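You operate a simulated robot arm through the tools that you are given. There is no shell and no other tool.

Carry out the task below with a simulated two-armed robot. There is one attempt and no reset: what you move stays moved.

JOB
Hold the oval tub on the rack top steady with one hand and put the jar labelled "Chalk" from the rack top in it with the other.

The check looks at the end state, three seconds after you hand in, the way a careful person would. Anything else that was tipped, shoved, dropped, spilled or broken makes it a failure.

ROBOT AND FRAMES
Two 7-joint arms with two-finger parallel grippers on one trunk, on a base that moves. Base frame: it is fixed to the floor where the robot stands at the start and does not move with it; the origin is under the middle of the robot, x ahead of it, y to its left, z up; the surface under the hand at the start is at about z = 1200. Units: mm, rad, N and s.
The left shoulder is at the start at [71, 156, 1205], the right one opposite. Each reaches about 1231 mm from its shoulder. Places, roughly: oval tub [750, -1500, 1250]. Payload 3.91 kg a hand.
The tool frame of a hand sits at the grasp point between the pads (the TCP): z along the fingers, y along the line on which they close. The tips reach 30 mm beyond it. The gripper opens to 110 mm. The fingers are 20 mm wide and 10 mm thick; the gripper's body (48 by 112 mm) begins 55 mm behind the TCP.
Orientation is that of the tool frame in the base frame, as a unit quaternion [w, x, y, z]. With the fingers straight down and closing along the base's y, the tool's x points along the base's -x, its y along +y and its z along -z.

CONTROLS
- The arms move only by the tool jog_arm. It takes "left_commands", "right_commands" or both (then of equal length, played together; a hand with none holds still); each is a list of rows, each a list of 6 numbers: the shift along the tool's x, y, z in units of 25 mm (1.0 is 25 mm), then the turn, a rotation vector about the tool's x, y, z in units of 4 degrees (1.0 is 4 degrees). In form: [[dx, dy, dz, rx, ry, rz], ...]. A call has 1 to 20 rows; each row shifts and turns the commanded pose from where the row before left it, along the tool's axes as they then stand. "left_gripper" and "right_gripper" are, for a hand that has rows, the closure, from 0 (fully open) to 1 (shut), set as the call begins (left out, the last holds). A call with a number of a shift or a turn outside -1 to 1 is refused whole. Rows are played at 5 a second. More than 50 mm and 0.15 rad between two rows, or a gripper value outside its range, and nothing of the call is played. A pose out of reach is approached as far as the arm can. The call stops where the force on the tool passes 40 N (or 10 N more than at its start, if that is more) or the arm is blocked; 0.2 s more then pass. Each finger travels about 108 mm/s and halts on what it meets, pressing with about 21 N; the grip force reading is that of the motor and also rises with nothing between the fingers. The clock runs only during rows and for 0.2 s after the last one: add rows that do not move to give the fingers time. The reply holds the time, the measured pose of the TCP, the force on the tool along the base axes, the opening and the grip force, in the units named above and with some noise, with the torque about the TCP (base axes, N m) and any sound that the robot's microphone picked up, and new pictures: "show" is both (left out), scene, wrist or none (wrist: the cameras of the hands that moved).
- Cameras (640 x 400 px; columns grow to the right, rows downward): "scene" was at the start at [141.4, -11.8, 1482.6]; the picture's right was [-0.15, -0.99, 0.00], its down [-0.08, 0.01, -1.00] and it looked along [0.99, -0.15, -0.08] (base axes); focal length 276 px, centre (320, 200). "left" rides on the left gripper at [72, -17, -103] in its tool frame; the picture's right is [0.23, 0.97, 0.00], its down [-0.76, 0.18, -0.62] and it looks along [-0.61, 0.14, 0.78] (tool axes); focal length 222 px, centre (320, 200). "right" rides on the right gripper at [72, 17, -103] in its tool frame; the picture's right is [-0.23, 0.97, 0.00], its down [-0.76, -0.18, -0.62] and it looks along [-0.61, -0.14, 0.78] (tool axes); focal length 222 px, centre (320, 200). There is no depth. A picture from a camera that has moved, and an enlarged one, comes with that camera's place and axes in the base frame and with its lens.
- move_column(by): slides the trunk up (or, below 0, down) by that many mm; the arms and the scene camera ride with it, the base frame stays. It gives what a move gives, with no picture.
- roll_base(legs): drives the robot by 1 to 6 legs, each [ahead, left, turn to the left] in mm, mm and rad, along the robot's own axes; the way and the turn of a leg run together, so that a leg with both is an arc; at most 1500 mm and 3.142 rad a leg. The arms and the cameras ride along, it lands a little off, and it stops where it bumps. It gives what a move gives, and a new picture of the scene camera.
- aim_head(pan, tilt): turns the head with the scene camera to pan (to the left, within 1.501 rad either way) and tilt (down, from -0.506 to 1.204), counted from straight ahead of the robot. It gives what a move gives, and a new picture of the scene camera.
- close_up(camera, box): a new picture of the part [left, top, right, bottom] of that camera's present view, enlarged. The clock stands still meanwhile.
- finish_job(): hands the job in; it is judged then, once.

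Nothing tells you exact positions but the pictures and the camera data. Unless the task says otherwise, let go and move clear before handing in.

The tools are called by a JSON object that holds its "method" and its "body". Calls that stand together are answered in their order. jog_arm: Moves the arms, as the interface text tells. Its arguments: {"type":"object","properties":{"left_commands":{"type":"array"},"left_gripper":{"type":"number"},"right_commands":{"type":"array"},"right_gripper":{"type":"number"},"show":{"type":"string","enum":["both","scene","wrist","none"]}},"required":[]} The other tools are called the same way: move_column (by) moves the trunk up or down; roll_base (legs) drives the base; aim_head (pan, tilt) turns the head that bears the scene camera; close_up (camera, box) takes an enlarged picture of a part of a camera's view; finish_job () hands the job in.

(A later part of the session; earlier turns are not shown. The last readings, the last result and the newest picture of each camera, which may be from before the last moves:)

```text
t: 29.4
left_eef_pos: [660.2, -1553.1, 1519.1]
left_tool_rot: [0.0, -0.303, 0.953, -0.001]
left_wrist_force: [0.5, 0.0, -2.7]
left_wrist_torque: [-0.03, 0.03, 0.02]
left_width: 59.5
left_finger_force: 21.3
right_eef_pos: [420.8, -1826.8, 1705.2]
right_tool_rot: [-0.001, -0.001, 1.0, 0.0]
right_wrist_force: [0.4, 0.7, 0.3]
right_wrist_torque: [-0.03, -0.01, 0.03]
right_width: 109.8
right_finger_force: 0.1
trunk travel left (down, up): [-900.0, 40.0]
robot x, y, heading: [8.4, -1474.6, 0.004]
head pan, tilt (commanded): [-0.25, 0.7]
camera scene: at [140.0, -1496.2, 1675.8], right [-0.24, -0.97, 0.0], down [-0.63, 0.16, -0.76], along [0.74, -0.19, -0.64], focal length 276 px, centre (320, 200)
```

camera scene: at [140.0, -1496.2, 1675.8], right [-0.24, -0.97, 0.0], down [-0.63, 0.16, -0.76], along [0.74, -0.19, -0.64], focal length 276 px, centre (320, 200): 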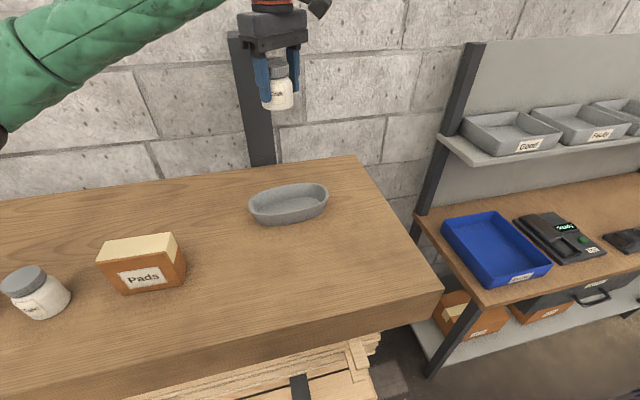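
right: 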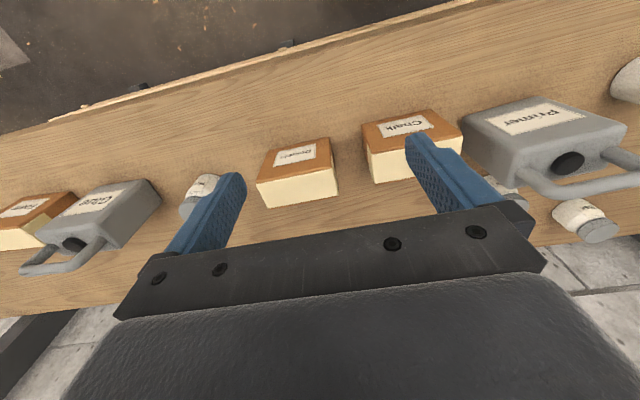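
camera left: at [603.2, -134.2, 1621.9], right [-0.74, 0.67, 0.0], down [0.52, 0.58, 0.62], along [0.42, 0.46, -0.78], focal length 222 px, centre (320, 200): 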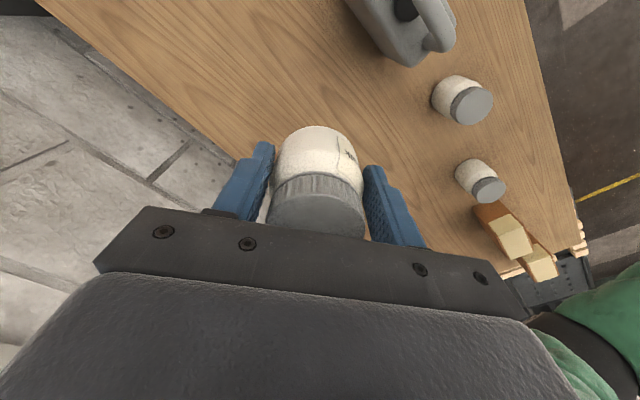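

The jar now hangs right above the tub, well clear at z 1519. I bring the right hand to the right of the tub for a close look before tilting it to pinch the right end of the rim.

{"method": "jog_arm", "body": {"right_commands": [[-0.78, 0.42, 0.88, 0, 0, 0.115], [-0.78, 0.42, 0.88, 0, 0, 0.115], [-0.78, 0.42, 0.88, 0, 0, 0.115], [-0.78, 0.42, 0.88, 0, 0, 0.115], [-0.78, 0.42, 0.88, 0, 0, 0.115], [-0.78, 0.42, 0.88, 0, 0, 0.115], [-0.78, 0.42, 0.88, 0, 0, 0.115], [-0.78, 0.42, 0.88, 0, 0, 0.115], [-0.78, 0.42, 0.88, 0, 0, 0.115], [-0.78, 0.42, 0.88, 0, 0, 0.115], [-0.78, 0.42, 0.88, 0, 0, 0.115], [-0.78, 0.42, 0.88, 0, 0, 0.115]], "right_gripper": 0, "show": "both"}}

```text
t: 31.9
left_eef_pos: [662.2, -1554.5, 1518.5]
left_tool_rot: [0.0, -0.302, 0.953, 0.001]
left_wrist_force: [0.1, 0.3, -1.3]
left_wrist_torque: [-0.01, 0.0, 0.01]
left_width: 59.2
left_finger_force: 20.6
right_eef_pos: [661.9, -1713.1, 1439.7]
right_tool_rot: [-0.001, 0.046, 0.999, 0.0]
right_wrist_force: [0.4, 0.3, 0.8]
right_wrist_torque: [-0.04, 0.02, 0.01]
right_width: 110.0
right_finger_force: 0.0
trunk travel left (down, up): [-900.0, 40.0]
robot x, y, heading: [5.6, -1478.8, 0.001]
head pan, tilt (commanded): [-0.25, 0.7]
camera scene: at [141.4, -1497.4, 1675.6], right [-0.24, -0.97, 0.0], down [-0.63, 0.16, -0.76], along [0.74, -0.19, -0.65], focal length 276 px, centre (320, 200)
camera right: at [590.0, -1688.4, 1542.7], right [0.32, 0.95, 0.0], down [0.74, -0.25, 0.62], along [0.59, -0.2, -0.78], focal length 222 px, centre (320, 200)
```

scene: 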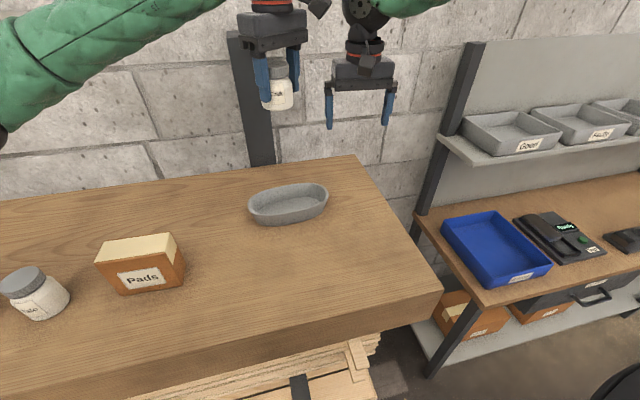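
right: 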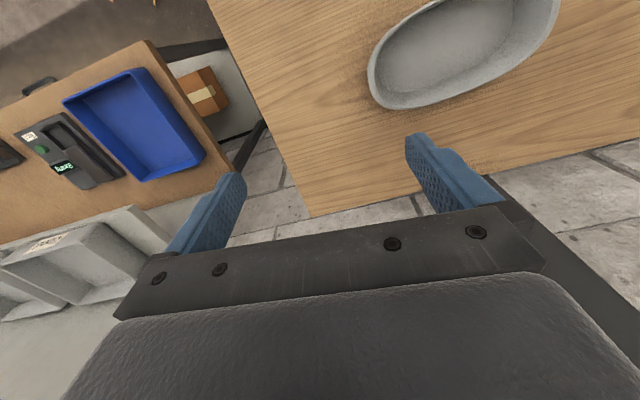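

The right wrist camera now sees the tub well. I take zooms from both cameras to triangulate the rim.

{"method": "close_up", "body": {"camera": "right", "box": [340, 0, 580, 150]}}

{"method": "close_up", "body": {"camera": "scene", "box": [230, 165, 350, 240]}}

```text
2.67 times, centred on (460, 75) of right
camera zoom: at [590.0, -1688.4, 1542.7], right [0.32, 0.95, 0.0], down [0.74, -0.25, 0.62], along [0.59, -0.2, -0.78], focal length 592 px, centre (-53, 533)
```

zoom: 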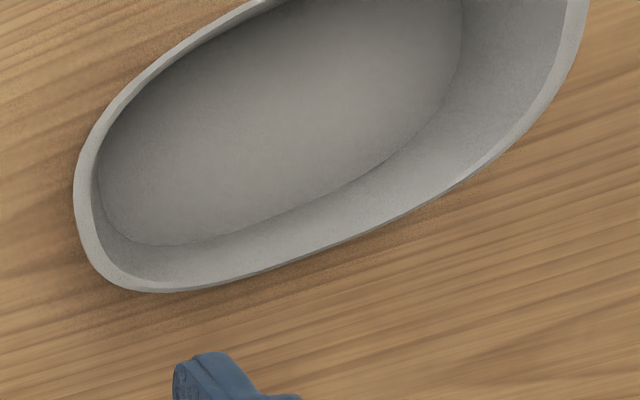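

```text
5.33 times, centred on (290, 202) of scene
camera zoom: at [141.4, -1497.4, 1675.6], right [-0.24, -0.97, 0.0], down [-0.63, 0.16, -0.76], along [0.74, -0.19, -0.65], focal length 1473 px, centre (480, 187)
```

zoom: 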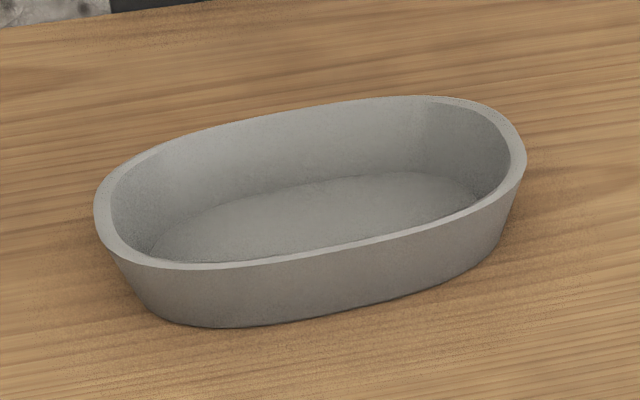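

The two views agree: tub centre about [664, -1551], rim at z ≈ 1240, half-length 100, half-width 50, long axis along y; the right end of the rim is at [664, -1650]. I square the right hand, tilt it 25° so it comes in along the flared end wall, and pre-close it to about 40 mm.

{"method": "jog_arm", "body": {"right_commands": [[0, 0, 0, 0, 0, -0.66], [0, 0, 0, 0, 0, -0.66], [0, 0, 0, -0.893, 0, 0], [0, 0, 0, -0.893, 0, 0], [0, 0, 0, -0.893, 0, 0], [0, 0, 0, -0.893, 0, 0], [0, 0, 0, -0.893, 0, 0], [0, 0, 0, -0.893, 0, 0], [0, 0, 0, -0.893, 0, 0]], "right_gripper": 0.636, "show": "both"}}

```text
t: 34.0
left_eef_pos: [659.6, -1556.7, 1520.2]
left_tool_rot: [0.0, -0.303, 0.953, 0.002]
left_wrist_force: [-1.1, -0.3, -1.8]
left_wrist_torque: [0.02, 0.03, 0.02]
left_width: 59.7
left_finger_force: 20.7
right_eef_pos: [659.7, -1712.9, 1442.3]
right_tool_rot: [0.0, 0.001, 0.976, 0.218]
right_wrist_force: [1.6, 0.5, 0.0]
right_wrist_torque: [-0.01, 0.0, -0.03]
right_width: 40.0
right_finger_force: 0.0
trunk travel left (down, up): [-900.0, 40.0]
robot x, y, heading: [8.0, -1479.2, -0.001]
head pan, tilt (commanded): [-0.25, 0.7]
camera scene: at [139.3, -1499.0, 1675.8], right [-0.24, -0.97, 0.0], down [-0.63, 0.16, -0.76], along [0.74, -0.19, -0.64], focal length 276 px, centre (320, 200)
camera right: at [585.9, -1741.3, 1541.4], right [0.23, 0.88, 0.41], down [0.76, -0.43, 0.49], along [0.61, 0.2, -0.77], focal length 222 px, centre (320, 200)
```

scene: 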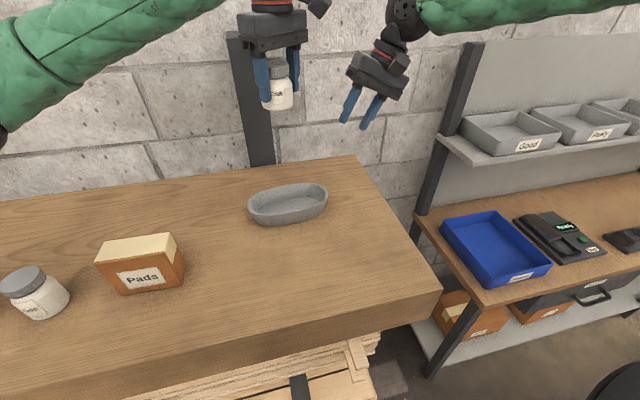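
right: 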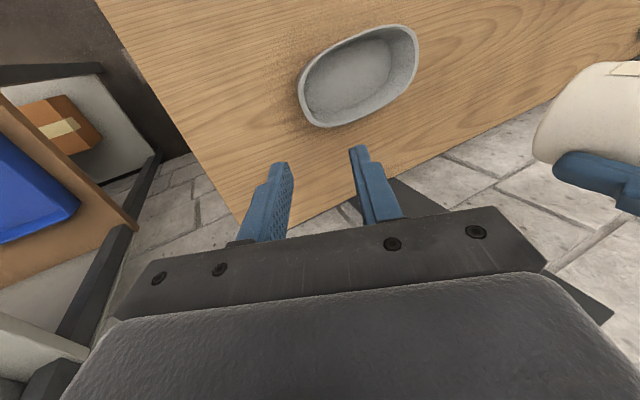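

The right hand is tilted along the end wall's slope. I bring it to a pre-grasp point about 60 mm short of the rim's right end.

{"method": "jog_arm", "body": {"right_commands": [[-0.026, -0.147, 0.789, 0, 0, 0], [-0.026, -0.147, 0.789, 0, 0, 0], [-0.026, -0.147, 0.789, 0, 0, 0], [-0.026, -0.147, 0.789, 0, 0, 0], [-0.026, -0.147, 0.789, 0, 0, 0], [-0.026, -0.147, 0.789, 0, 0, 0], [-0.026, -0.147, 0.789, 0, 0, 0]], "show": "both"}}

```text
t: 35.5
left_eef_pos: [660.5, -1553.7, 1519.0]
left_tool_rot: [-0.001, -0.302, 0.953, 0.0]
left_wrist_force: [-0.2, -0.3, -1.5]
left_wrist_torque: [-0.02, 0.0, 0.02]
left_width: 59.3
left_finger_force: 20.8
right_eef_pos: [663.9, -1676.7, 1305.6]
right_tool_rot: [0.0, 0.0, 0.976, 0.217]
right_wrist_force: [-0.5, 0.9, 0.7]
right_wrist_torque: [-0.01, 0.01, 0.02]
right_width: 39.7
right_finger_force: 0.0
trunk travel left (down, up): [-900.0, 40.0]
robot x, y, heading: [1.6, -1483.8, 0.006]
head pan, tilt (commanded): [-0.25, 0.7]
camera scene: at [140.4, -1497.6, 1675.7], right [-0.24, -0.97, 0.0], down [-0.63, 0.16, -0.76], along [0.74, -0.19, -0.65], focal length 276 px, centre (320, 200)
camera right: at [591.3, -1705.1, 1404.6], right [0.23, 0.88, 0.41], down [0.76, -0.42, 0.49], along [0.61, 0.2, -0.77], focal length 222 px, centre (320, 200)
```

scene: 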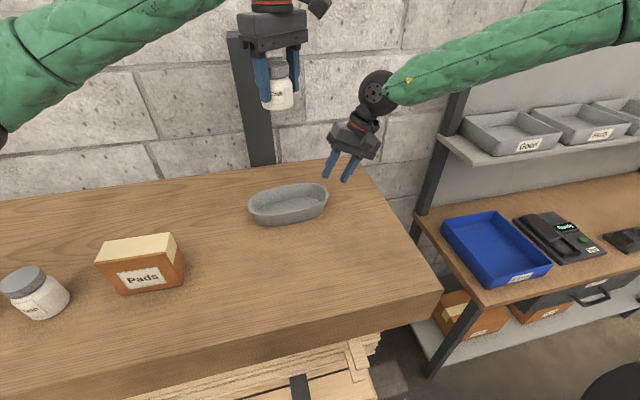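
right: 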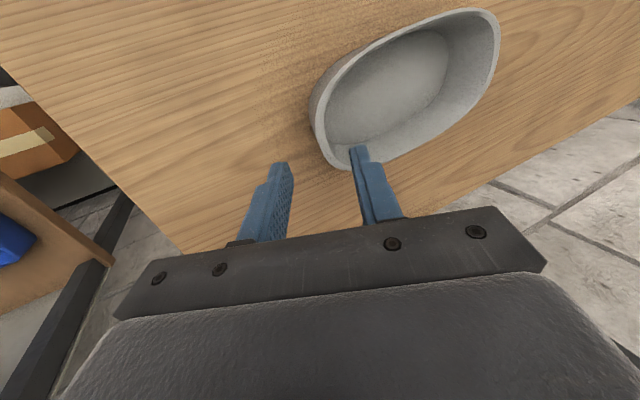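

The predicted and seen rim positions match within a couple of pixels. I slide in 60 mm along the wall so the fingers straddle the right end of the rim.

{"method": "jog_arm", "body": {"right_commands": [[0, -0.02, 0.5, 0, 0, 0], [0, -0.02, 0.5, 0, 0, 0], [0, 0, 0.5, 0, 0, 0], [0, 0, 0.5, 0, 0, 0], [0, 0, 0.4, 0, 0, 0]], "show": "both"}}

```text
t: 36.8
left_eef_pos: [659.7, -1554.6, 1518.6]
left_tool_rot: [-0.001, -0.302, 0.953, 0.0]
left_wrist_force: [0.4, 0.1, -1.4]
left_wrist_torque: [0.0, 0.01, 0.03]
left_width: 59.5
left_finger_force: 20.9
right_eef_pos: [663.6, -1651.7, 1248.1]
right_tool_rot: [-0.001, 0.0, 0.976, 0.216]
right_wrist_force: [0.4, 0.0, 0.0]
right_wrist_torque: [-0.02, 0.0, 0.01]
right_width: 40.0
right_finger_force: 0.1
trunk travel left (down, up): [-900.0, 40.0]
robot x, y, heading: [11.2, -1476.9, -0.001]
head pan, tilt (commanded): [-0.25, 0.7]
camera scene: at [140.2, -1497.6, 1675.7], right [-0.24, -0.97, 0.0], down [-0.63, 0.16, -0.76], along [0.74, -0.19, -0.65], focal length 276 px, centre (320, 200)
camera right: at [591.2, -1680.9, 1349.6], right [0.23, 0.88, 0.41], down [0.76, -0.42, 0.49], along [0.61, 0.2, -0.77], focal length 222 px, centre (320, 200)
```

scene: 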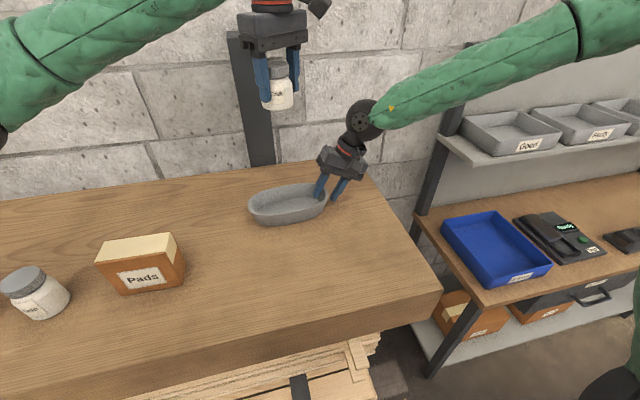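
right: 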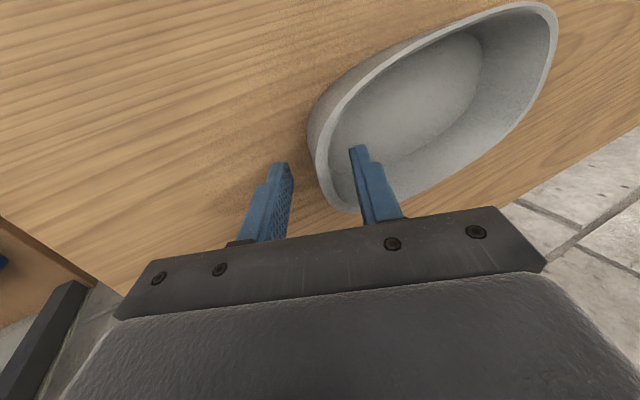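

The rim's end wall lies between the two right fingers. I zoom in once to check depth before pinching.

{"method": "close_up", "body": {"camera": "right", "box": [220, 100, 460, 250]}}

{"method": "close_up", "body": {"camera": "scene", "box": [230, 130, 390, 230]}}

```text
2.67 times, centred on (340, 175) of right
camera zoom: at [591.2, -1680.9, 1349.6], right [0.23, 0.88, 0.41], down [0.76, -0.42, 0.49], along [0.61, 0.2, -0.77], focal length 592 px, centre (267, 267)
```

zoom: 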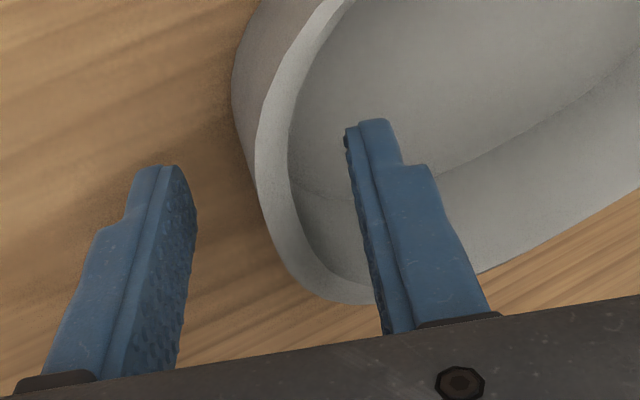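

```text
4.00 times, centred on (310, 180) of scene
camera zoom: at [140.2, -1497.6, 1675.7], right [-0.24, -0.97, 0.0], down [-0.63, 0.16, -0.76], along [0.74, -0.19, -0.65], focal length 1105 px, centre (360, 280)
```

zoom: 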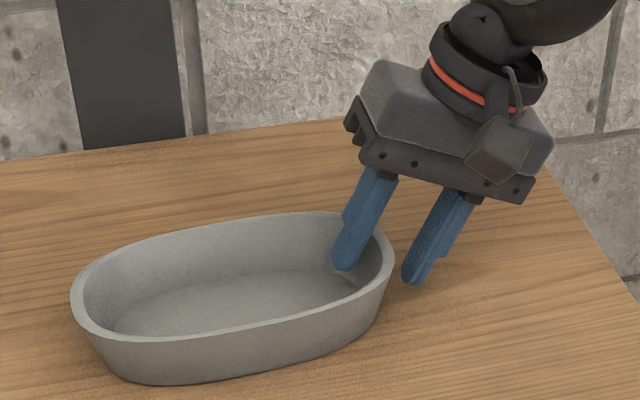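

The inner finger is inside the tub and the outer one outside, wall roughly centred. I close the right hand on the wall to hold the tub.

{"method": "jog_arm", "body": {"right_commands": [[0, 0, 0, 0, 0, 0], [0, 0, 0, 0, 0, 0], [0, 0, 0, 0, 0, 0], [0, 0, 0, 0, 0, 0]], "right_gripper": 1, "show": "both"}}

```text
t: 37.8
left_eef_pos: [659.6, -1555.2, 1519.2]
left_tool_rot: [0.001, -0.303, 0.953, 0.001]
left_wrist_force: [-0.9, -1.0, -2.9]
left_wrist_torque: [0.0, 0.02, 0.0]
left_width: 59.3
left_finger_force: 21.2
right_eef_pos: [663.9, -1652.5, 1249.1]
right_tool_rot: [0.0, -0.001, 0.976, 0.216]
right_wrist_force: [0.4, -0.3, -2.1]
right_wrist_torque: [-0.13, -0.01, 0.0]
right_width: 10.6
right_finger_force: 21.6
trunk travel left (down, up): [-900.0, 40.0]
robot x, y, heading: [10.0, -1481.6, 0.001]
head pan, tilt (commanded): [-0.25, 0.7]
camera scene: at [139.6, -1497.9, 1675.8], right [-0.24, -0.97, 0.0], down [-0.63, 0.16, -0.76], along [0.74, -0.19, -0.64], focal length 276 px, centre (320, 200)
camera right: at [590.7, -1681.1, 1350.0], right [0.23, 0.88, 0.41], down [0.76, -0.42, 0.49], along [0.61, 0.2, -0.77], focal length 222 px, centre (320, 200)
```

scene: 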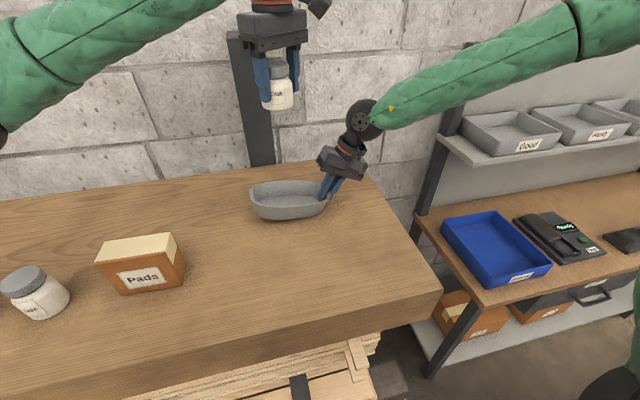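
right: 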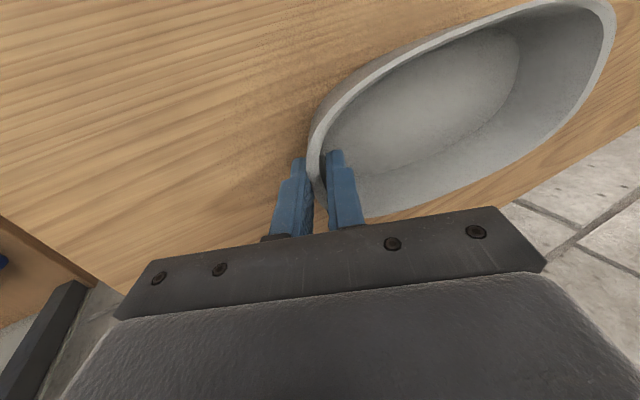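

The tub seems to have shifted in the pinch, perhaps tilted slightly. I zoom in to check whether its base is still flat on the rack.

{"method": "close_up", "body": {"camera": "scene", "box": [230, 130, 390, 230]}}

{"method": "close_up", "body": {"camera": "left", "box": [0, 0, 640, 400]}}

```text
4.00 times, centred on (310, 180) of scene
camera zoom: at [139.6, -1497.9, 1675.8], right [-0.24, -0.97, 0.0], down [-0.63, 0.16, -0.76], along [0.74, -0.19, -0.64], focal length 1105 px, centre (360, 280)
```

zoom: 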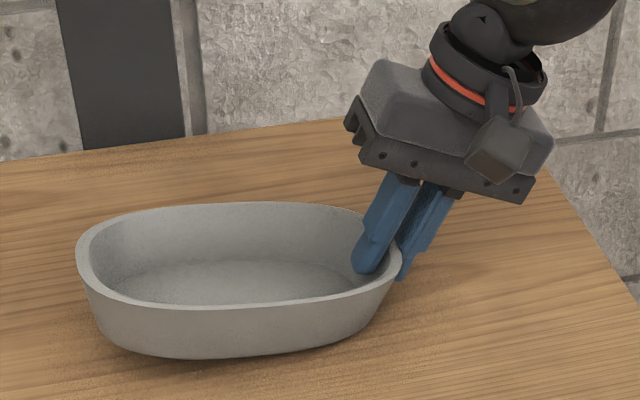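

```text
1.00 times, centred on (320, 200) of left (not enlarged: the box is as wide or as high as the picture)
camera zoom: at [610.6, -1610.3, 1621.6], right [-0.75, 0.66, 0.0], down [0.52, 0.58, 0.62], along [0.41, 0.47, -0.78], focal length 222 px, centre (320, 200)
```

zoom: 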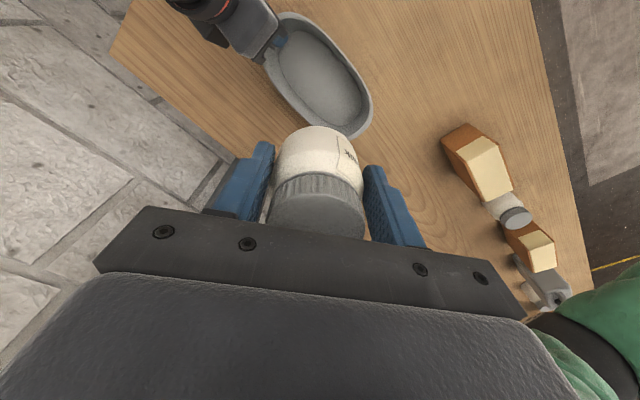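

The pinch made the tub rock up at its left end by about 8° to match my 25° tilt (the wall is flatter to vertical, ~17°). I rotate the right hand back about 7° so the tub sits flat again, watching the force.

{"method": "jog_arm", "body": {"right_commands": [[0, 0, 0, 0.3, 0, 0], [0, 0, 0, 0.3, 0, 0], [0, 0, 0, 0.3, 0, 0], [0, 0, 0, 0.3, 0, 0], [0, 0, 0, 0.3, 0, 0]], "show": "both"}}

{"method": "close_up", "body": {"camera": "scene", "box": [230, 130, 390, 230]}}

```text
t: 39.0
left_eef_pos: [659.8, -1554.1, 1519.6]
left_tool_rot: [-0.001, -0.302, 0.953, 0.001]
left_wrist_force: [-0.4, 0.1, -1.9]
left_wrist_torque: [-0.01, 0.0, -0.01]
left_width: 59.6
left_finger_force: 21.3
right_eef_pos: [663.3, -1651.8, 1250.8]
right_tool_rot: [0.0, 0.0, 0.986, 0.165]
right_wrist_force: [0.1, 0.4, -0.1]
right_wrist_torque: [-0.13, 0.0, 0.02]
right_width: 10.5
right_finger_force: 21.2
trunk travel left (down, up): [-900.0, 40.0]
robot x, y, heading: [5.0, -1477.6, 0.006]
head pan, tilt (commanded): [-0.25, 0.7]
camera scene: at [139.5, -1497.4, 1675.8], right [-0.24, -0.97, 0.0], down [-0.63, 0.16, -0.76], along [0.74, -0.19, -0.64], focal length 276 px, centre (320, 200)
camera right: at [590.8, -1670.2, 1353.1], right [0.23, 0.92, 0.32], down [0.76, -0.37, 0.53], along [0.61, 0.12, -0.79], focal length 222 px, centre (320, 200)
```

scene: 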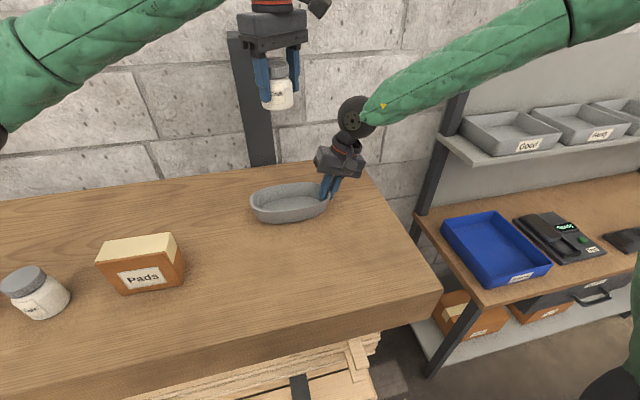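
right: 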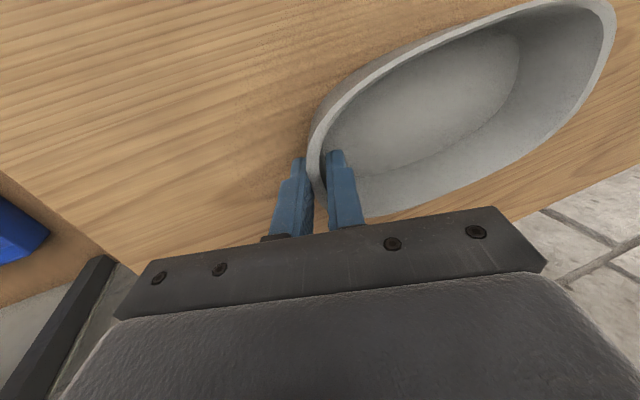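

```text
4.00 times, centred on (310, 180) of scene
camera zoom: at [139.5, -1497.4, 1675.8], right [-0.24, -0.97, 0.0], down [-0.63, 0.16, -0.76], along [0.74, -0.19, -0.64], focal length 1105 px, centre (360, 280)
```

zoom: 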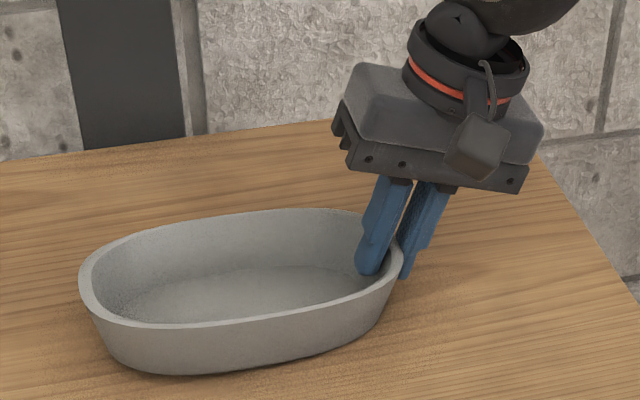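

The tub has come most of the way down; about 3° remain. I rotate a little more and watch the torque and picture.

{"method": "jog_arm", "body": {"right_commands": [[0, 0, 0, 0.2, 0, 0], [0, 0, 0, 0.2, 0, 0], [0, 0, 0, 0.15, 0, 0]], "show": "none"}}

{"method": "close_up", "body": {"camera": "scene", "box": [230, 130, 390, 230]}}

{"method": "close_up", "body": {"camera": "left", "box": [160, 0, 400, 150]}}

```text
t: 39.8
left_eef_pos: [659.2, -1553.6, 1520.0]
left_tool_rot: [-0.001, -0.303, 0.953, -0.001]
left_wrist_force: [0.2, -0.5, -2.1]
left_wrist_torque: [0.0, 0.02, 0.02]
left_width: 59.3
left_finger_force: 20.8
right_eef_pos: [663.8, -1653.0, 1251.0]
right_tool_rot: [0.001, 0.0, 0.989, 0.146]
right_wrist_force: [0.9, 2.6, 5.7]
right_wrist_torque: [0.1, -0.08, 0.03]
right_width: 10.5
right_finger_force: 21.5
trunk travel left (down, up): [-900.0, 40.0]
robot x, y, heading: [9.1, -1477.1, 0.004]
head pan, tilt (commanded): [-0.25, 0.7]
```

```text
4.00 times, centred on (310, 180) of scene
camera zoom: at [139.0, -1497.3, 1675.9], right [-0.24, -0.97, 0.0], down [-0.63, 0.16, -0.76], along [0.74, -0.19, -0.64], focal length 1105 px, centre (360, 280)
```

zoom: 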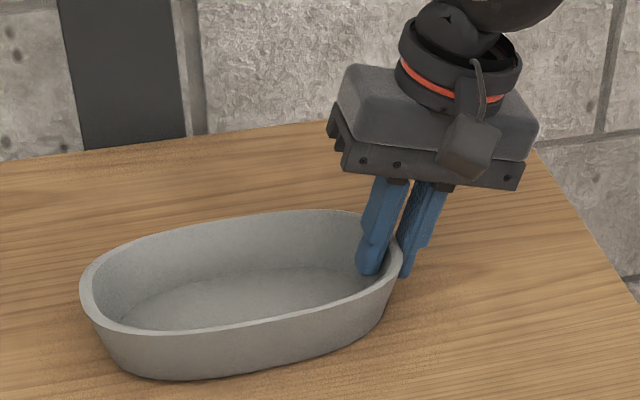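

```text
2.67 times, centred on (280, 75) of left
camera zoom: at [610.0, -1609.6, 1622.0], right [-0.75, 0.66, 0.0], down [0.52, 0.58, 0.62], along [0.41, 0.47, -0.78], focal length 592 px, centre (427, 533)
```

zoom: 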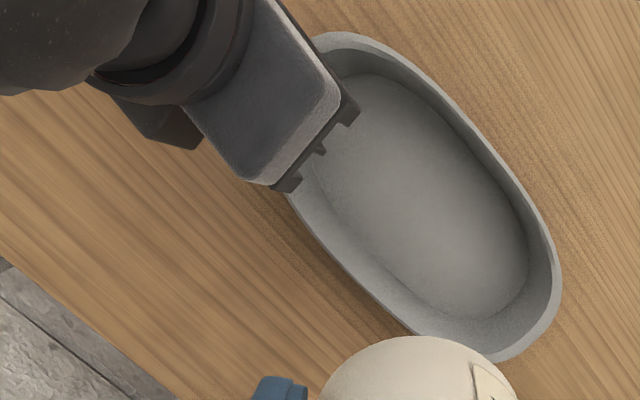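

The force turned to a light downward press (≈6 N) and the tub now sits flat, held by the right hand. I square the left hand's yaw and bring the jar over the tub centre at about z 1410 for a check.

{"method": "jog_arm", "body": {"left_commands": [[0, 0, 0, 0, 0, 0.88], [0, 0, 0, 0, 0, 0.88], [0, 0, 0, 0, 0, 0.88], [0, 0, 0, 0, 0, 0.88], [0, 0, 0, 0, 0, 0.88], [0, 0, 0, 0, 0, 0.88], [0, 0, 0, 0, 0, 0.88], [0, 0, 0, 0, 0, 0.88], [0, 0, 0, 0, 0, 0.88], [0, 0, 0, 0, 0, 0.88], [-0.043, 0.093, 0.733, 0, 0, 0], [-0.043, 0.093, 0.733, 0, 0, 0], [-0.043, 0.093, 0.733, 0, 0, 0], [-0.043, 0.093, 0.733, 0, 0, 0], [-0.043, 0.093, 0.733, 0, 0, 0], [-0.043, 0.093, 0.733, 0, 0, 0]], "show": "both"}}

{"method": "close_up", "body": {"camera": "right", "box": [0, 0, 640, 400]}}

{"method": "close_up", "body": {"camera": "scene", "box": [200, 100, 400, 225]}}

```text
t: 43.1
left_eef_pos: [667.2, -1539.6, 1409.8]
left_tool_rot: [0.0, -0.001, 1.0, 0.0]
left_wrist_force: [0.8, 0.1, -1.4]
left_wrist_torque: [0.02, 0.01, 0.03]
left_width: 59.4
left_finger_force: 20.9
right_eef_pos: [663.1, -1652.2, 1250.6]
right_tool_rot: [0.001, 0.0, 0.989, 0.146]
right_wrist_force: [0.1, 1.6, 11.9]
right_wrist_torque: [0.09, -0.1, -0.02]
right_width: 10.4
right_finger_force: 21.2
trunk travel left (down, up): [-900.0, 40.0]
robot x, y, heading: [6.0, -1482.0, -0.003]
head pan, tilt (commanded): [-0.25, 0.7]
camera scene: at [138.6, -1497.3, 1675.9], right [-0.24, -0.97, 0.0], down [-0.62, 0.16, -0.76], along [0.74, -0.19, -0.64], focal length 276 px, centre (320, 200)
camera left: at [594.1, -1557.2, 1512.4], right [-0.23, 0.97, 0.0], down [0.76, 0.18, 0.62], along [0.61, 0.14, -0.78], focal length 222 px, centre (320, 200)
```

scene: 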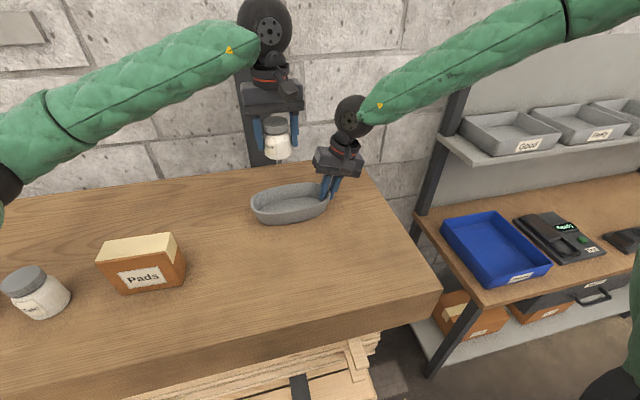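
left: 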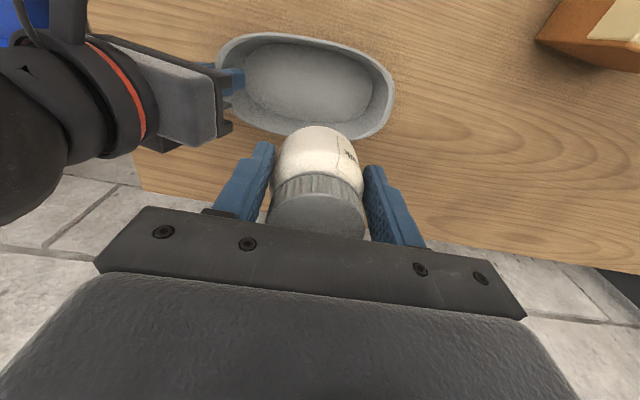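

```text
1.00 times, centred on (320, 200) of right (not enlarged: the box is as wide or as high as the picture)
camera zoom: at [590.3, -1666.1, 1353.8], right [0.23, 0.93, 0.28], down [0.76, -0.35, 0.55], along [0.61, 0.09, -0.79], focal length 222 px, centre (320, 200)
```

zoom: 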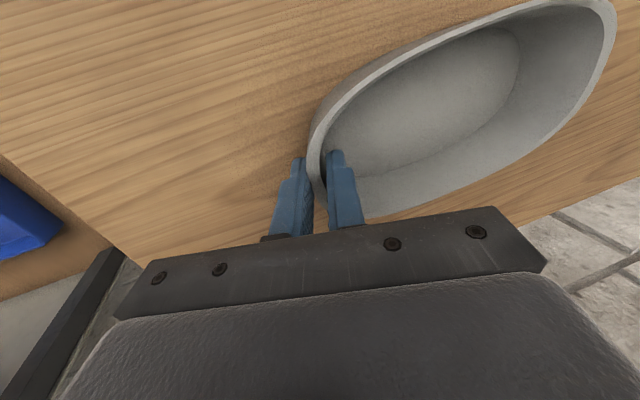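

```text
3.20 times, centred on (300, 162) of scene
camera zoom: at [138.6, -1497.3, 1675.9], right [-0.24, -0.97, 0.0], down [-0.62, 0.16, -0.76], along [0.74, -0.19, -0.64], focal length 884 px, centre (384, 320)
```

zoom: 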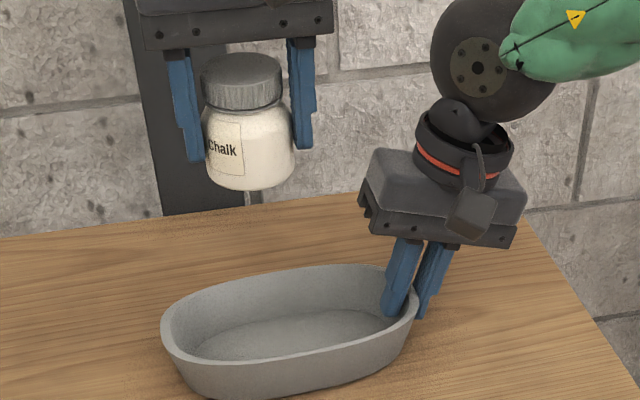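

The label "Chalk" is plain. I zoom the left camera on the tub for a final fix of its centre.

{"method": "close_up", "body": {"camera": "left", "box": [200, 20, 424, 160]}}

```text
2.86 times, centred on (312, 90) of left
camera zoom: at [594.1, -1557.2, 1512.4], right [-0.23, 0.97, 0.0], down [0.76, 0.18, 0.62], along [0.61, 0.14, -0.78], focal length 635 px, centre (343, 514)
```

zoom: 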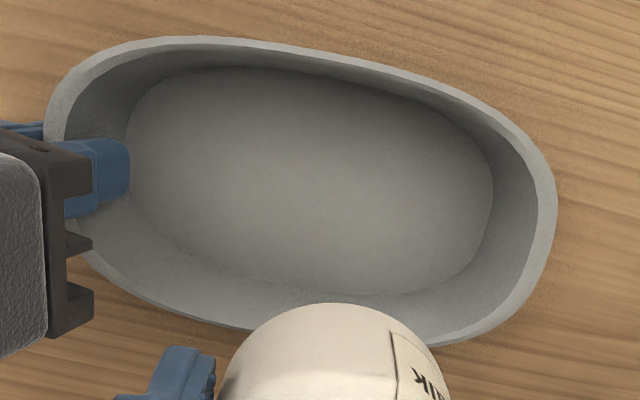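

The floor of the tub is about 74 mm wide at mid-length, so the 59 mm jar must be well centred in x. I lower the jar to just above the rim, nudged 4 mm nearer, ease the right hand's press a touch, and compare jar and rim from all cameras.

{"method": "jog_arm", "body": {"left_commands": [[0.16, 0, 0.7, 0, 0, 0], [0, 0, 0.7, 0, 0, 0], [0, 0, 0.7, 0, 0, 0], [0, 0, 0.7, 0, 0, 0], [0, 0, 0.6, 0, 0, 0], [0, 0, 0.5, 0, 0, 0]], "right_commands": [[0, 0.0117, -0.038, 0, 0, 0], [0, 0, 0, 0, 0, 0], [0, 0, 0, 0, 0, 0], [0, 0, 0, 0, 0, 0], [0, 0, 0, 0, 0, 0], [0, 0, 0, 0, 0, 0]], "show": "both"}}

{"method": "close_up", "body": {"camera": "scene", "box": [220, 120, 380, 220]}}

{"method": "close_up", "body": {"camera": "right", "box": [280, 0, 640, 225]}}

```text
t: 44.5
left_eef_pos: [663.5, -1540.9, 1312.6]
left_tool_rot: [0.0, 0.0, 1.0, 0.0]
left_wrist_force: [-0.5, 0.3, -2.0]
left_wrist_torque: [0.0, 0.04, 0.0]
left_width: 59.5
left_finger_force: 21.3
right_eef_pos: [664.5, -1653.3, 1251.9]
right_tool_rot: [-0.002, -0.001, 0.989, 0.146]
right_wrist_force: [0.0, 0.0, -1.8]
right_wrist_torque: [-0.17, -0.05, 0.0]
right_width: 10.6
right_finger_force: 20.7
trunk travel left (down, up): [-900.0, 40.0]
robot x, y, heading: [8.8, -1479.2, 0.003]
head pan, tilt (commanded): [-0.25, 0.7]
camera scene: at [139.7, -1497.8, 1675.7], right [-0.24, -0.97, 0.0], down [-0.63, 0.16, -0.76], along [0.74, -0.19, -0.64], focal length 276 px, centre (320, 200)
camera right: at [591.2, -1666.7, 1354.0], right [0.23, 0.93, 0.28], down [0.76, -0.35, 0.54], along [0.61, 0.09, -0.79], focal length 222 px, centre (320, 200)
camera left: at [590.0, -1557.6, 1414.5], right [-0.23, 0.97, 0.0], down [0.76, 0.18, 0.62], along [0.61, 0.14, -0.78], focal length 222 px, centre (320, 200)
```

scene: 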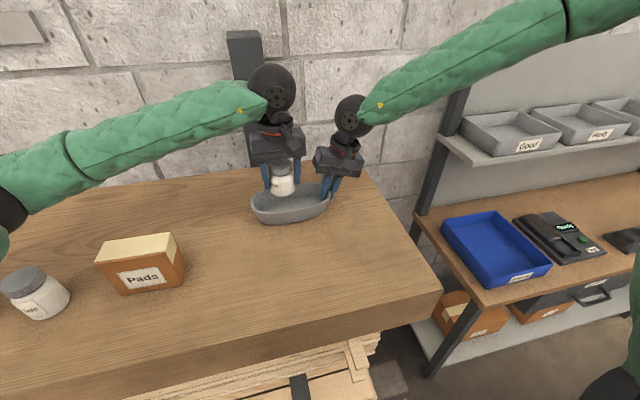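
right: 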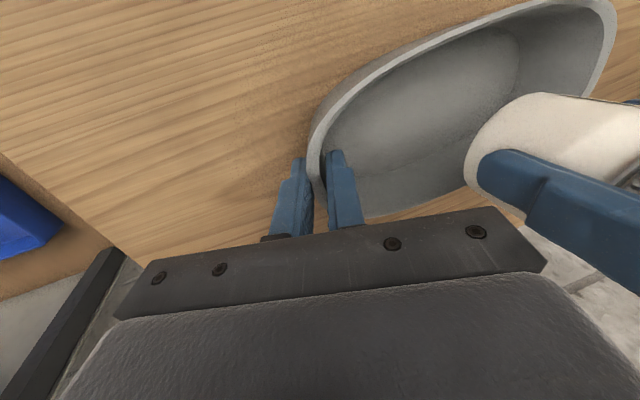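
left: 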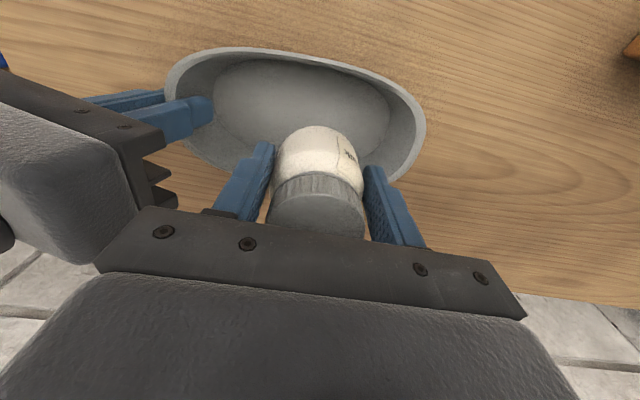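

```text
4.00 times, centred on (300, 170) of scene
camera zoom: at [139.7, -1497.8, 1675.7], right [-0.24, -0.97, 0.0], down [-0.63, 0.16, -0.76], along [0.74, -0.19, -0.64], focal length 1105 px, centre (400, 320)
```

zoom: 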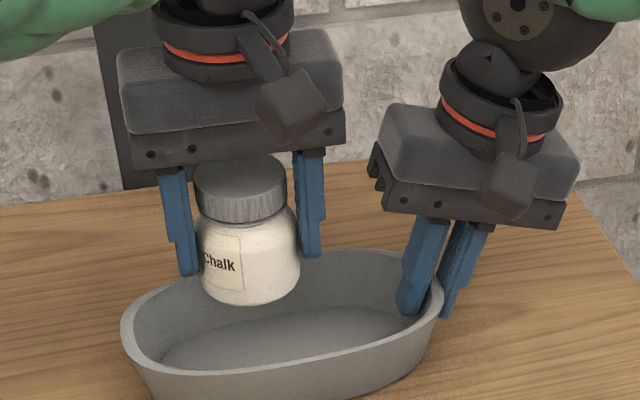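

```text
1.78 times, centred on (460, 112) of right
camera zoom: at [591.2, -1666.7, 1354.0], right [0.23, 0.93, 0.28], down [0.76, -0.35, 0.54], along [0.61, 0.09, -0.79], focal length 395 px, centre (71, 356)
```

zoom: 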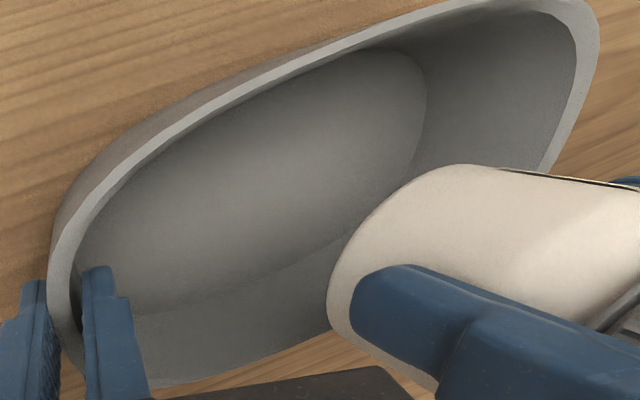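

The jar is just above the rim. I zoom the left camera to fix the tub's near and far rim relative to the jar.

{"method": "close_up", "body": {"camera": "left", "box": [150, 30, 450, 217]}}

```text
2.13 times, centred on (300, 124) of left
camera zoom: at [590.0, -1557.6, 1414.5], right [-0.23, 0.97, 0.0], down [0.76, 0.18, 0.62], along [0.61, 0.14, -0.78], focal length 474 px, centre (363, 363)
```

zoom: 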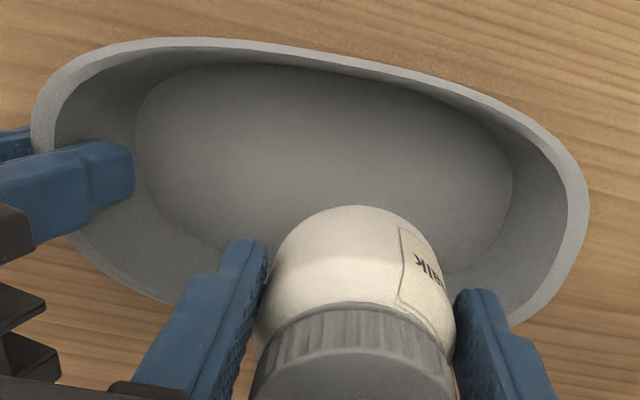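

Jar and tub mid-line agree within about 2 mm in x, and the jar sits ~15 mm left of the tub's middle, leaving room for the right hand. I press the right hand back 0.7 mm so the tub rests on the rack, and lower the jar into the tub to just above its floor.

{"method": "jog_arm", "body": {"left_commands": [[0, 0, 0.4, 0, 0, 0], [0, 0, 0.4, 0, 0, 0], [0, 0, 0.4, 0, 0, 0], [0, 0, 0.4, 0, 0, 0], [0, 0, 0.3, 0, 0, 0]], "right_commands": [[0, -0.008, 0.027, 0, 0, 0], [0, 0, 0, 0, 0, 0], [0, 0, 0, 0, 0, 0], [0, 0, 0, 0, 0, 0], [0, 0, 0, 0, 0, 0]], "show": "both"}}

{"method": "close_up", "body": {"camera": "scene", "box": [220, 120, 380, 220]}}

{"method": "close_up", "body": {"camera": "right", "box": [280, 0, 640, 225]}}

```text
t: 45.8
left_eef_pos: [662.1, -1540.0, 1265.6]
left_tool_rot: [0.0, 0.0, 1.0, 0.0]
left_wrist_force: [-2.7, -1.5, -0.3]
left_wrist_torque: [0.01, 0.09, 0.01]
left_width: 59.4
left_finger_force: 20.7
right_eef_pos: [664.1, -1653.6, 1251.6]
right_tool_rot: [0.0, 0.0, 0.989, 0.146]
right_wrist_force: [5.0, -0.2, 3.9]
right_wrist_torque: [-0.27, -0.18, -0.29]
right_width: 10.3
right_finger_force: 21.1
trunk travel left (down, up): [-900.0, 40.0]
robot x, y, heading: [5.9, -1478.2, 0.006]
head pan, tilt (commanded): [-0.25, 0.7]
camera scene: at [139.2, -1497.9, 1675.8], right [-0.24, -0.97, 0.0], down [-0.63, 0.16, -0.76], along [0.74, -0.19, -0.64], focal length 276 px, centre (320, 200)
camera right: at [590.9, -1666.5, 1353.8], right [0.23, 0.93, 0.28], down [0.76, -0.35, 0.55], along [0.61, 0.09, -0.79], focal length 222 px, centre (320, 200)
camera left: at [589.3, -1557.7, 1366.9], right [-0.23, 0.97, 0.0], down [0.76, 0.18, 0.62], along [0.61, 0.14, -0.78], focal length 222 px, centre (320, 200)
```

scene: 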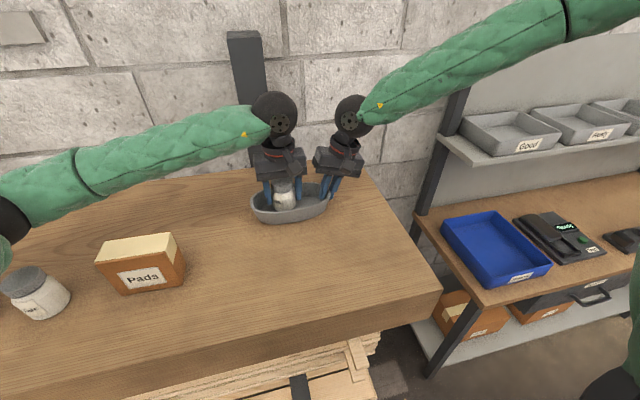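
right: 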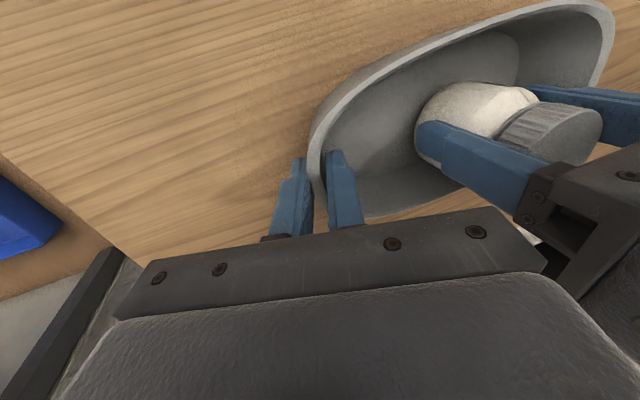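
left: 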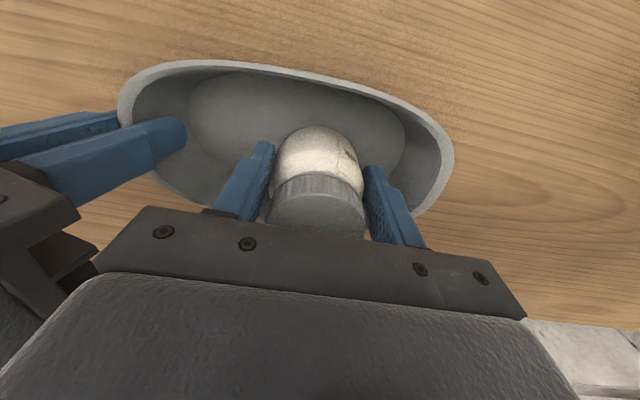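

```text
4.00 times, centred on (300, 170) of scene
camera zoom: at [139.2, -1497.9, 1675.8], right [-0.24, -0.97, 0.0], down [-0.63, 0.16, -0.76], along [0.74, -0.19, -0.64], focal length 1105 px, centre (400, 320)
```

zoom: 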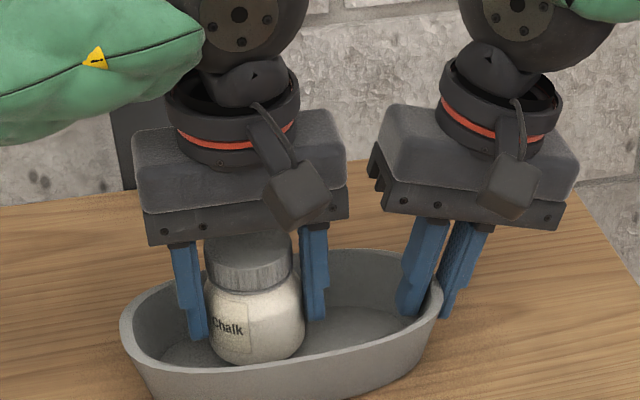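

```text
1.78 times, centred on (460, 112) of right
camera zoom: at [590.9, -1666.5, 1353.8], right [0.23, 0.93, 0.28], down [0.76, -0.35, 0.55], along [0.61, 0.09, -0.79], focal length 395 px, centre (71, 356)
```

zoom: 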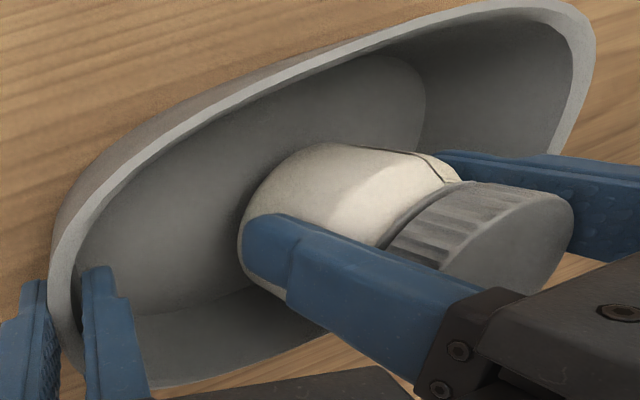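

The jar's lower edge has just touched the far wall (force −2.7 N in x on the left hand, +5 N on the right). I shift the jar 4 mm nearer to the robot to free it and check the force.

{"method": "jog_arm", "body": {"left_commands": [[0.08, 0, -0.04, 0, 0, 0], [0.08, 0, 0, 0, 0, 0], [0, 0, 0, 0, 0, 0]], "show": "none"}}

```text
t: 46.5
left_eef_pos: [658.3, -1542.0, 1266.0]
left_tool_rot: [0.001, -0.001, 1.0, 0.0]
left_wrist_force: [0.5, -0.9, -0.9]
left_wrist_torque: [-0.03, 0.04, 0.03]
left_width: 59.6
left_finger_force: 20.1
right_eef_pos: [663.2, -1651.4, 1250.5]
right_tool_rot: [0.0, 0.0, 0.989, 0.146]
right_wrist_force: [1.8, -0.3, 6.2]
right_wrist_torque: [-0.07, -0.12, -0.05]
right_width: 10.2
right_finger_force: 21.0
trunk travel left (down, up): [-900.0, 40.0]
robot x, y, heading: [5.7, -1476.1, 0.007]
head pan, tilt (commanded): [-0.25, 0.7]
```

The contact is gone. I lower in small steps and watch the forces.

{"method": "jog_arm", "body": {"left_commands": [[0.04, 0, 0.08, 0, 0, 0], [0, 0, 0.1, 0, 0, 0], [0, 0, 0, 0, 0, 0]], "show": "none"}}

```text
t: 47.4
left_eef_pos: [656.6, -1540.7, 1262.3]
left_tool_rot: [0.001, -0.001, 1.0, 0.0]
left_wrist_force: [0.1, 0.3, -1.0]
left_wrist_torque: [-0.03, 0.02, 0.02]
left_width: 59.4
left_finger_force: 20.6
right_eef_pos: [663.4, -1652.6, 1250.4]
right_tool_rot: [0.001, 0.0, 0.989, 0.146]
right_wrist_force: [0.4, -1.3, 7.0]
right_wrist_torque: [-0.1, -0.08, 0.01]
right_width: 10.6
right_finger_force: 20.8
trunk travel left (down, up): [-900.0, 40.0]
robot x, y, heading: [8.5, -1477.0, 0.001]
head pan, tilt (commanded): [-0.25, 0.7]
```

{"method": "jog_arm", "body": {"left_commands": [[0, 0, 0.08, 0, 0, 0], [0, 0, 0.08, 0, 0, 0], [0, 0, 0, 0, 0, 0]], "show": "both"}}

{"method": "close_up", "body": {"camera": "scene", "box": [220, 120, 380, 220]}}

{"method": "close_up", "body": {"camera": "right", "box": [280, 0, 640, 225]}}

```text
t: 48.1
left_eef_pos: [656.3, -1540.3, 1258.1]
left_tool_rot: [0.0, 0.0, 1.0, 0.0]
left_wrist_force: [-0.2, -1.3, 2.1]
left_wrist_torque: [0.07, -0.05, -0.03]
left_width: 59.5
left_finger_force: 21.3
right_eef_pos: [662.6, -1652.0, 1250.1]
right_tool_rot: [0.0, 0.001, 0.989, 0.146]
right_wrist_force: [1.6, 3.2, 4.7]
right_wrist_torque: [-0.44, -0.02, 0.01]
right_width: 10.6
right_finger_force: 20.6
trunk travel left (down, up): [-900.0, 40.0]
robot x, y, heading: [6.8, -1479.3, 0.002]
head pan, tilt (commanded): [-0.25, 0.7]
camera scene: at [139.0, -1497.5, 1675.8], right [-0.24, -0.97, 0.0], down [-0.63, 0.16, -0.76], along [0.74, -0.19, -0.64], focal length 276 px, centre (320, 200)
camera left: at [584.5, -1557.6, 1360.0], right [-0.23, 0.97, 0.0], down [0.76, 0.18, 0.62], along [0.61, 0.14, -0.78], focal length 222 px, centre (320, 200)
```

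scene: 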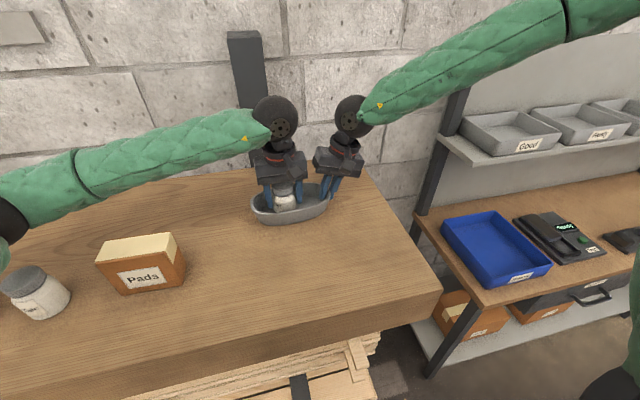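
left: 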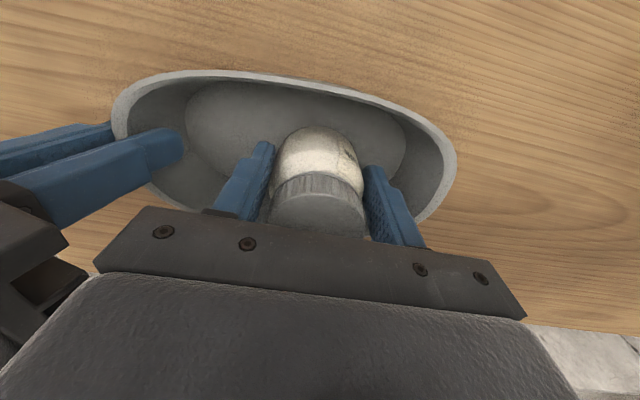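

```text
4.00 times, centred on (300, 170) of scene
camera zoom: at [139.0, -1497.5, 1675.8], right [-0.24, -0.97, 0.0], down [-0.63, 0.16, -0.76], along [0.74, -0.19, -0.64], focal length 1105 px, centre (400, 320)
```

zoom: 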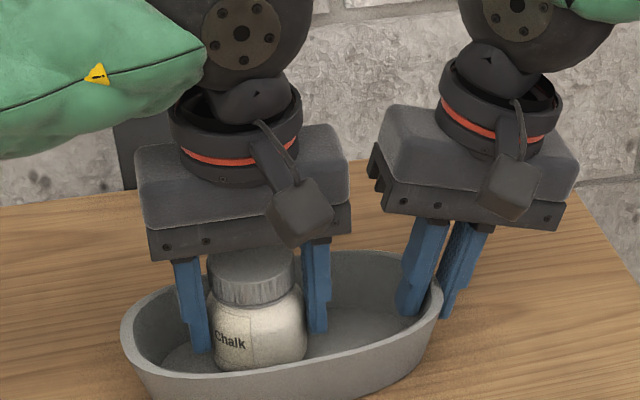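

```text
1.78 times, centred on (460, 112) of right
camera zoom: at [590.5, -1666.1, 1353.8], right [0.23, 0.93, 0.28], down [0.76, -0.35, 0.55], along [0.61, 0.09, -0.79], focal length 395 px, centre (71, 356)
```

zoom: 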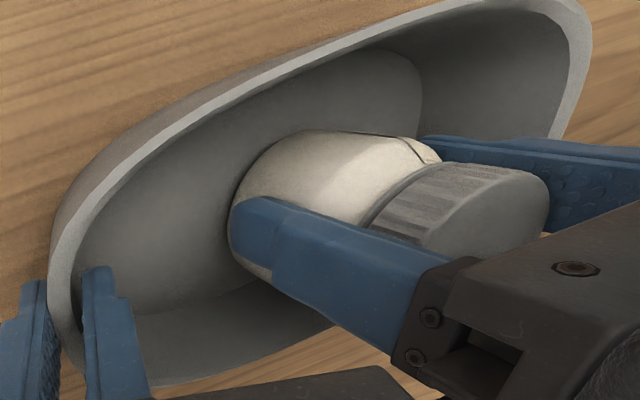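

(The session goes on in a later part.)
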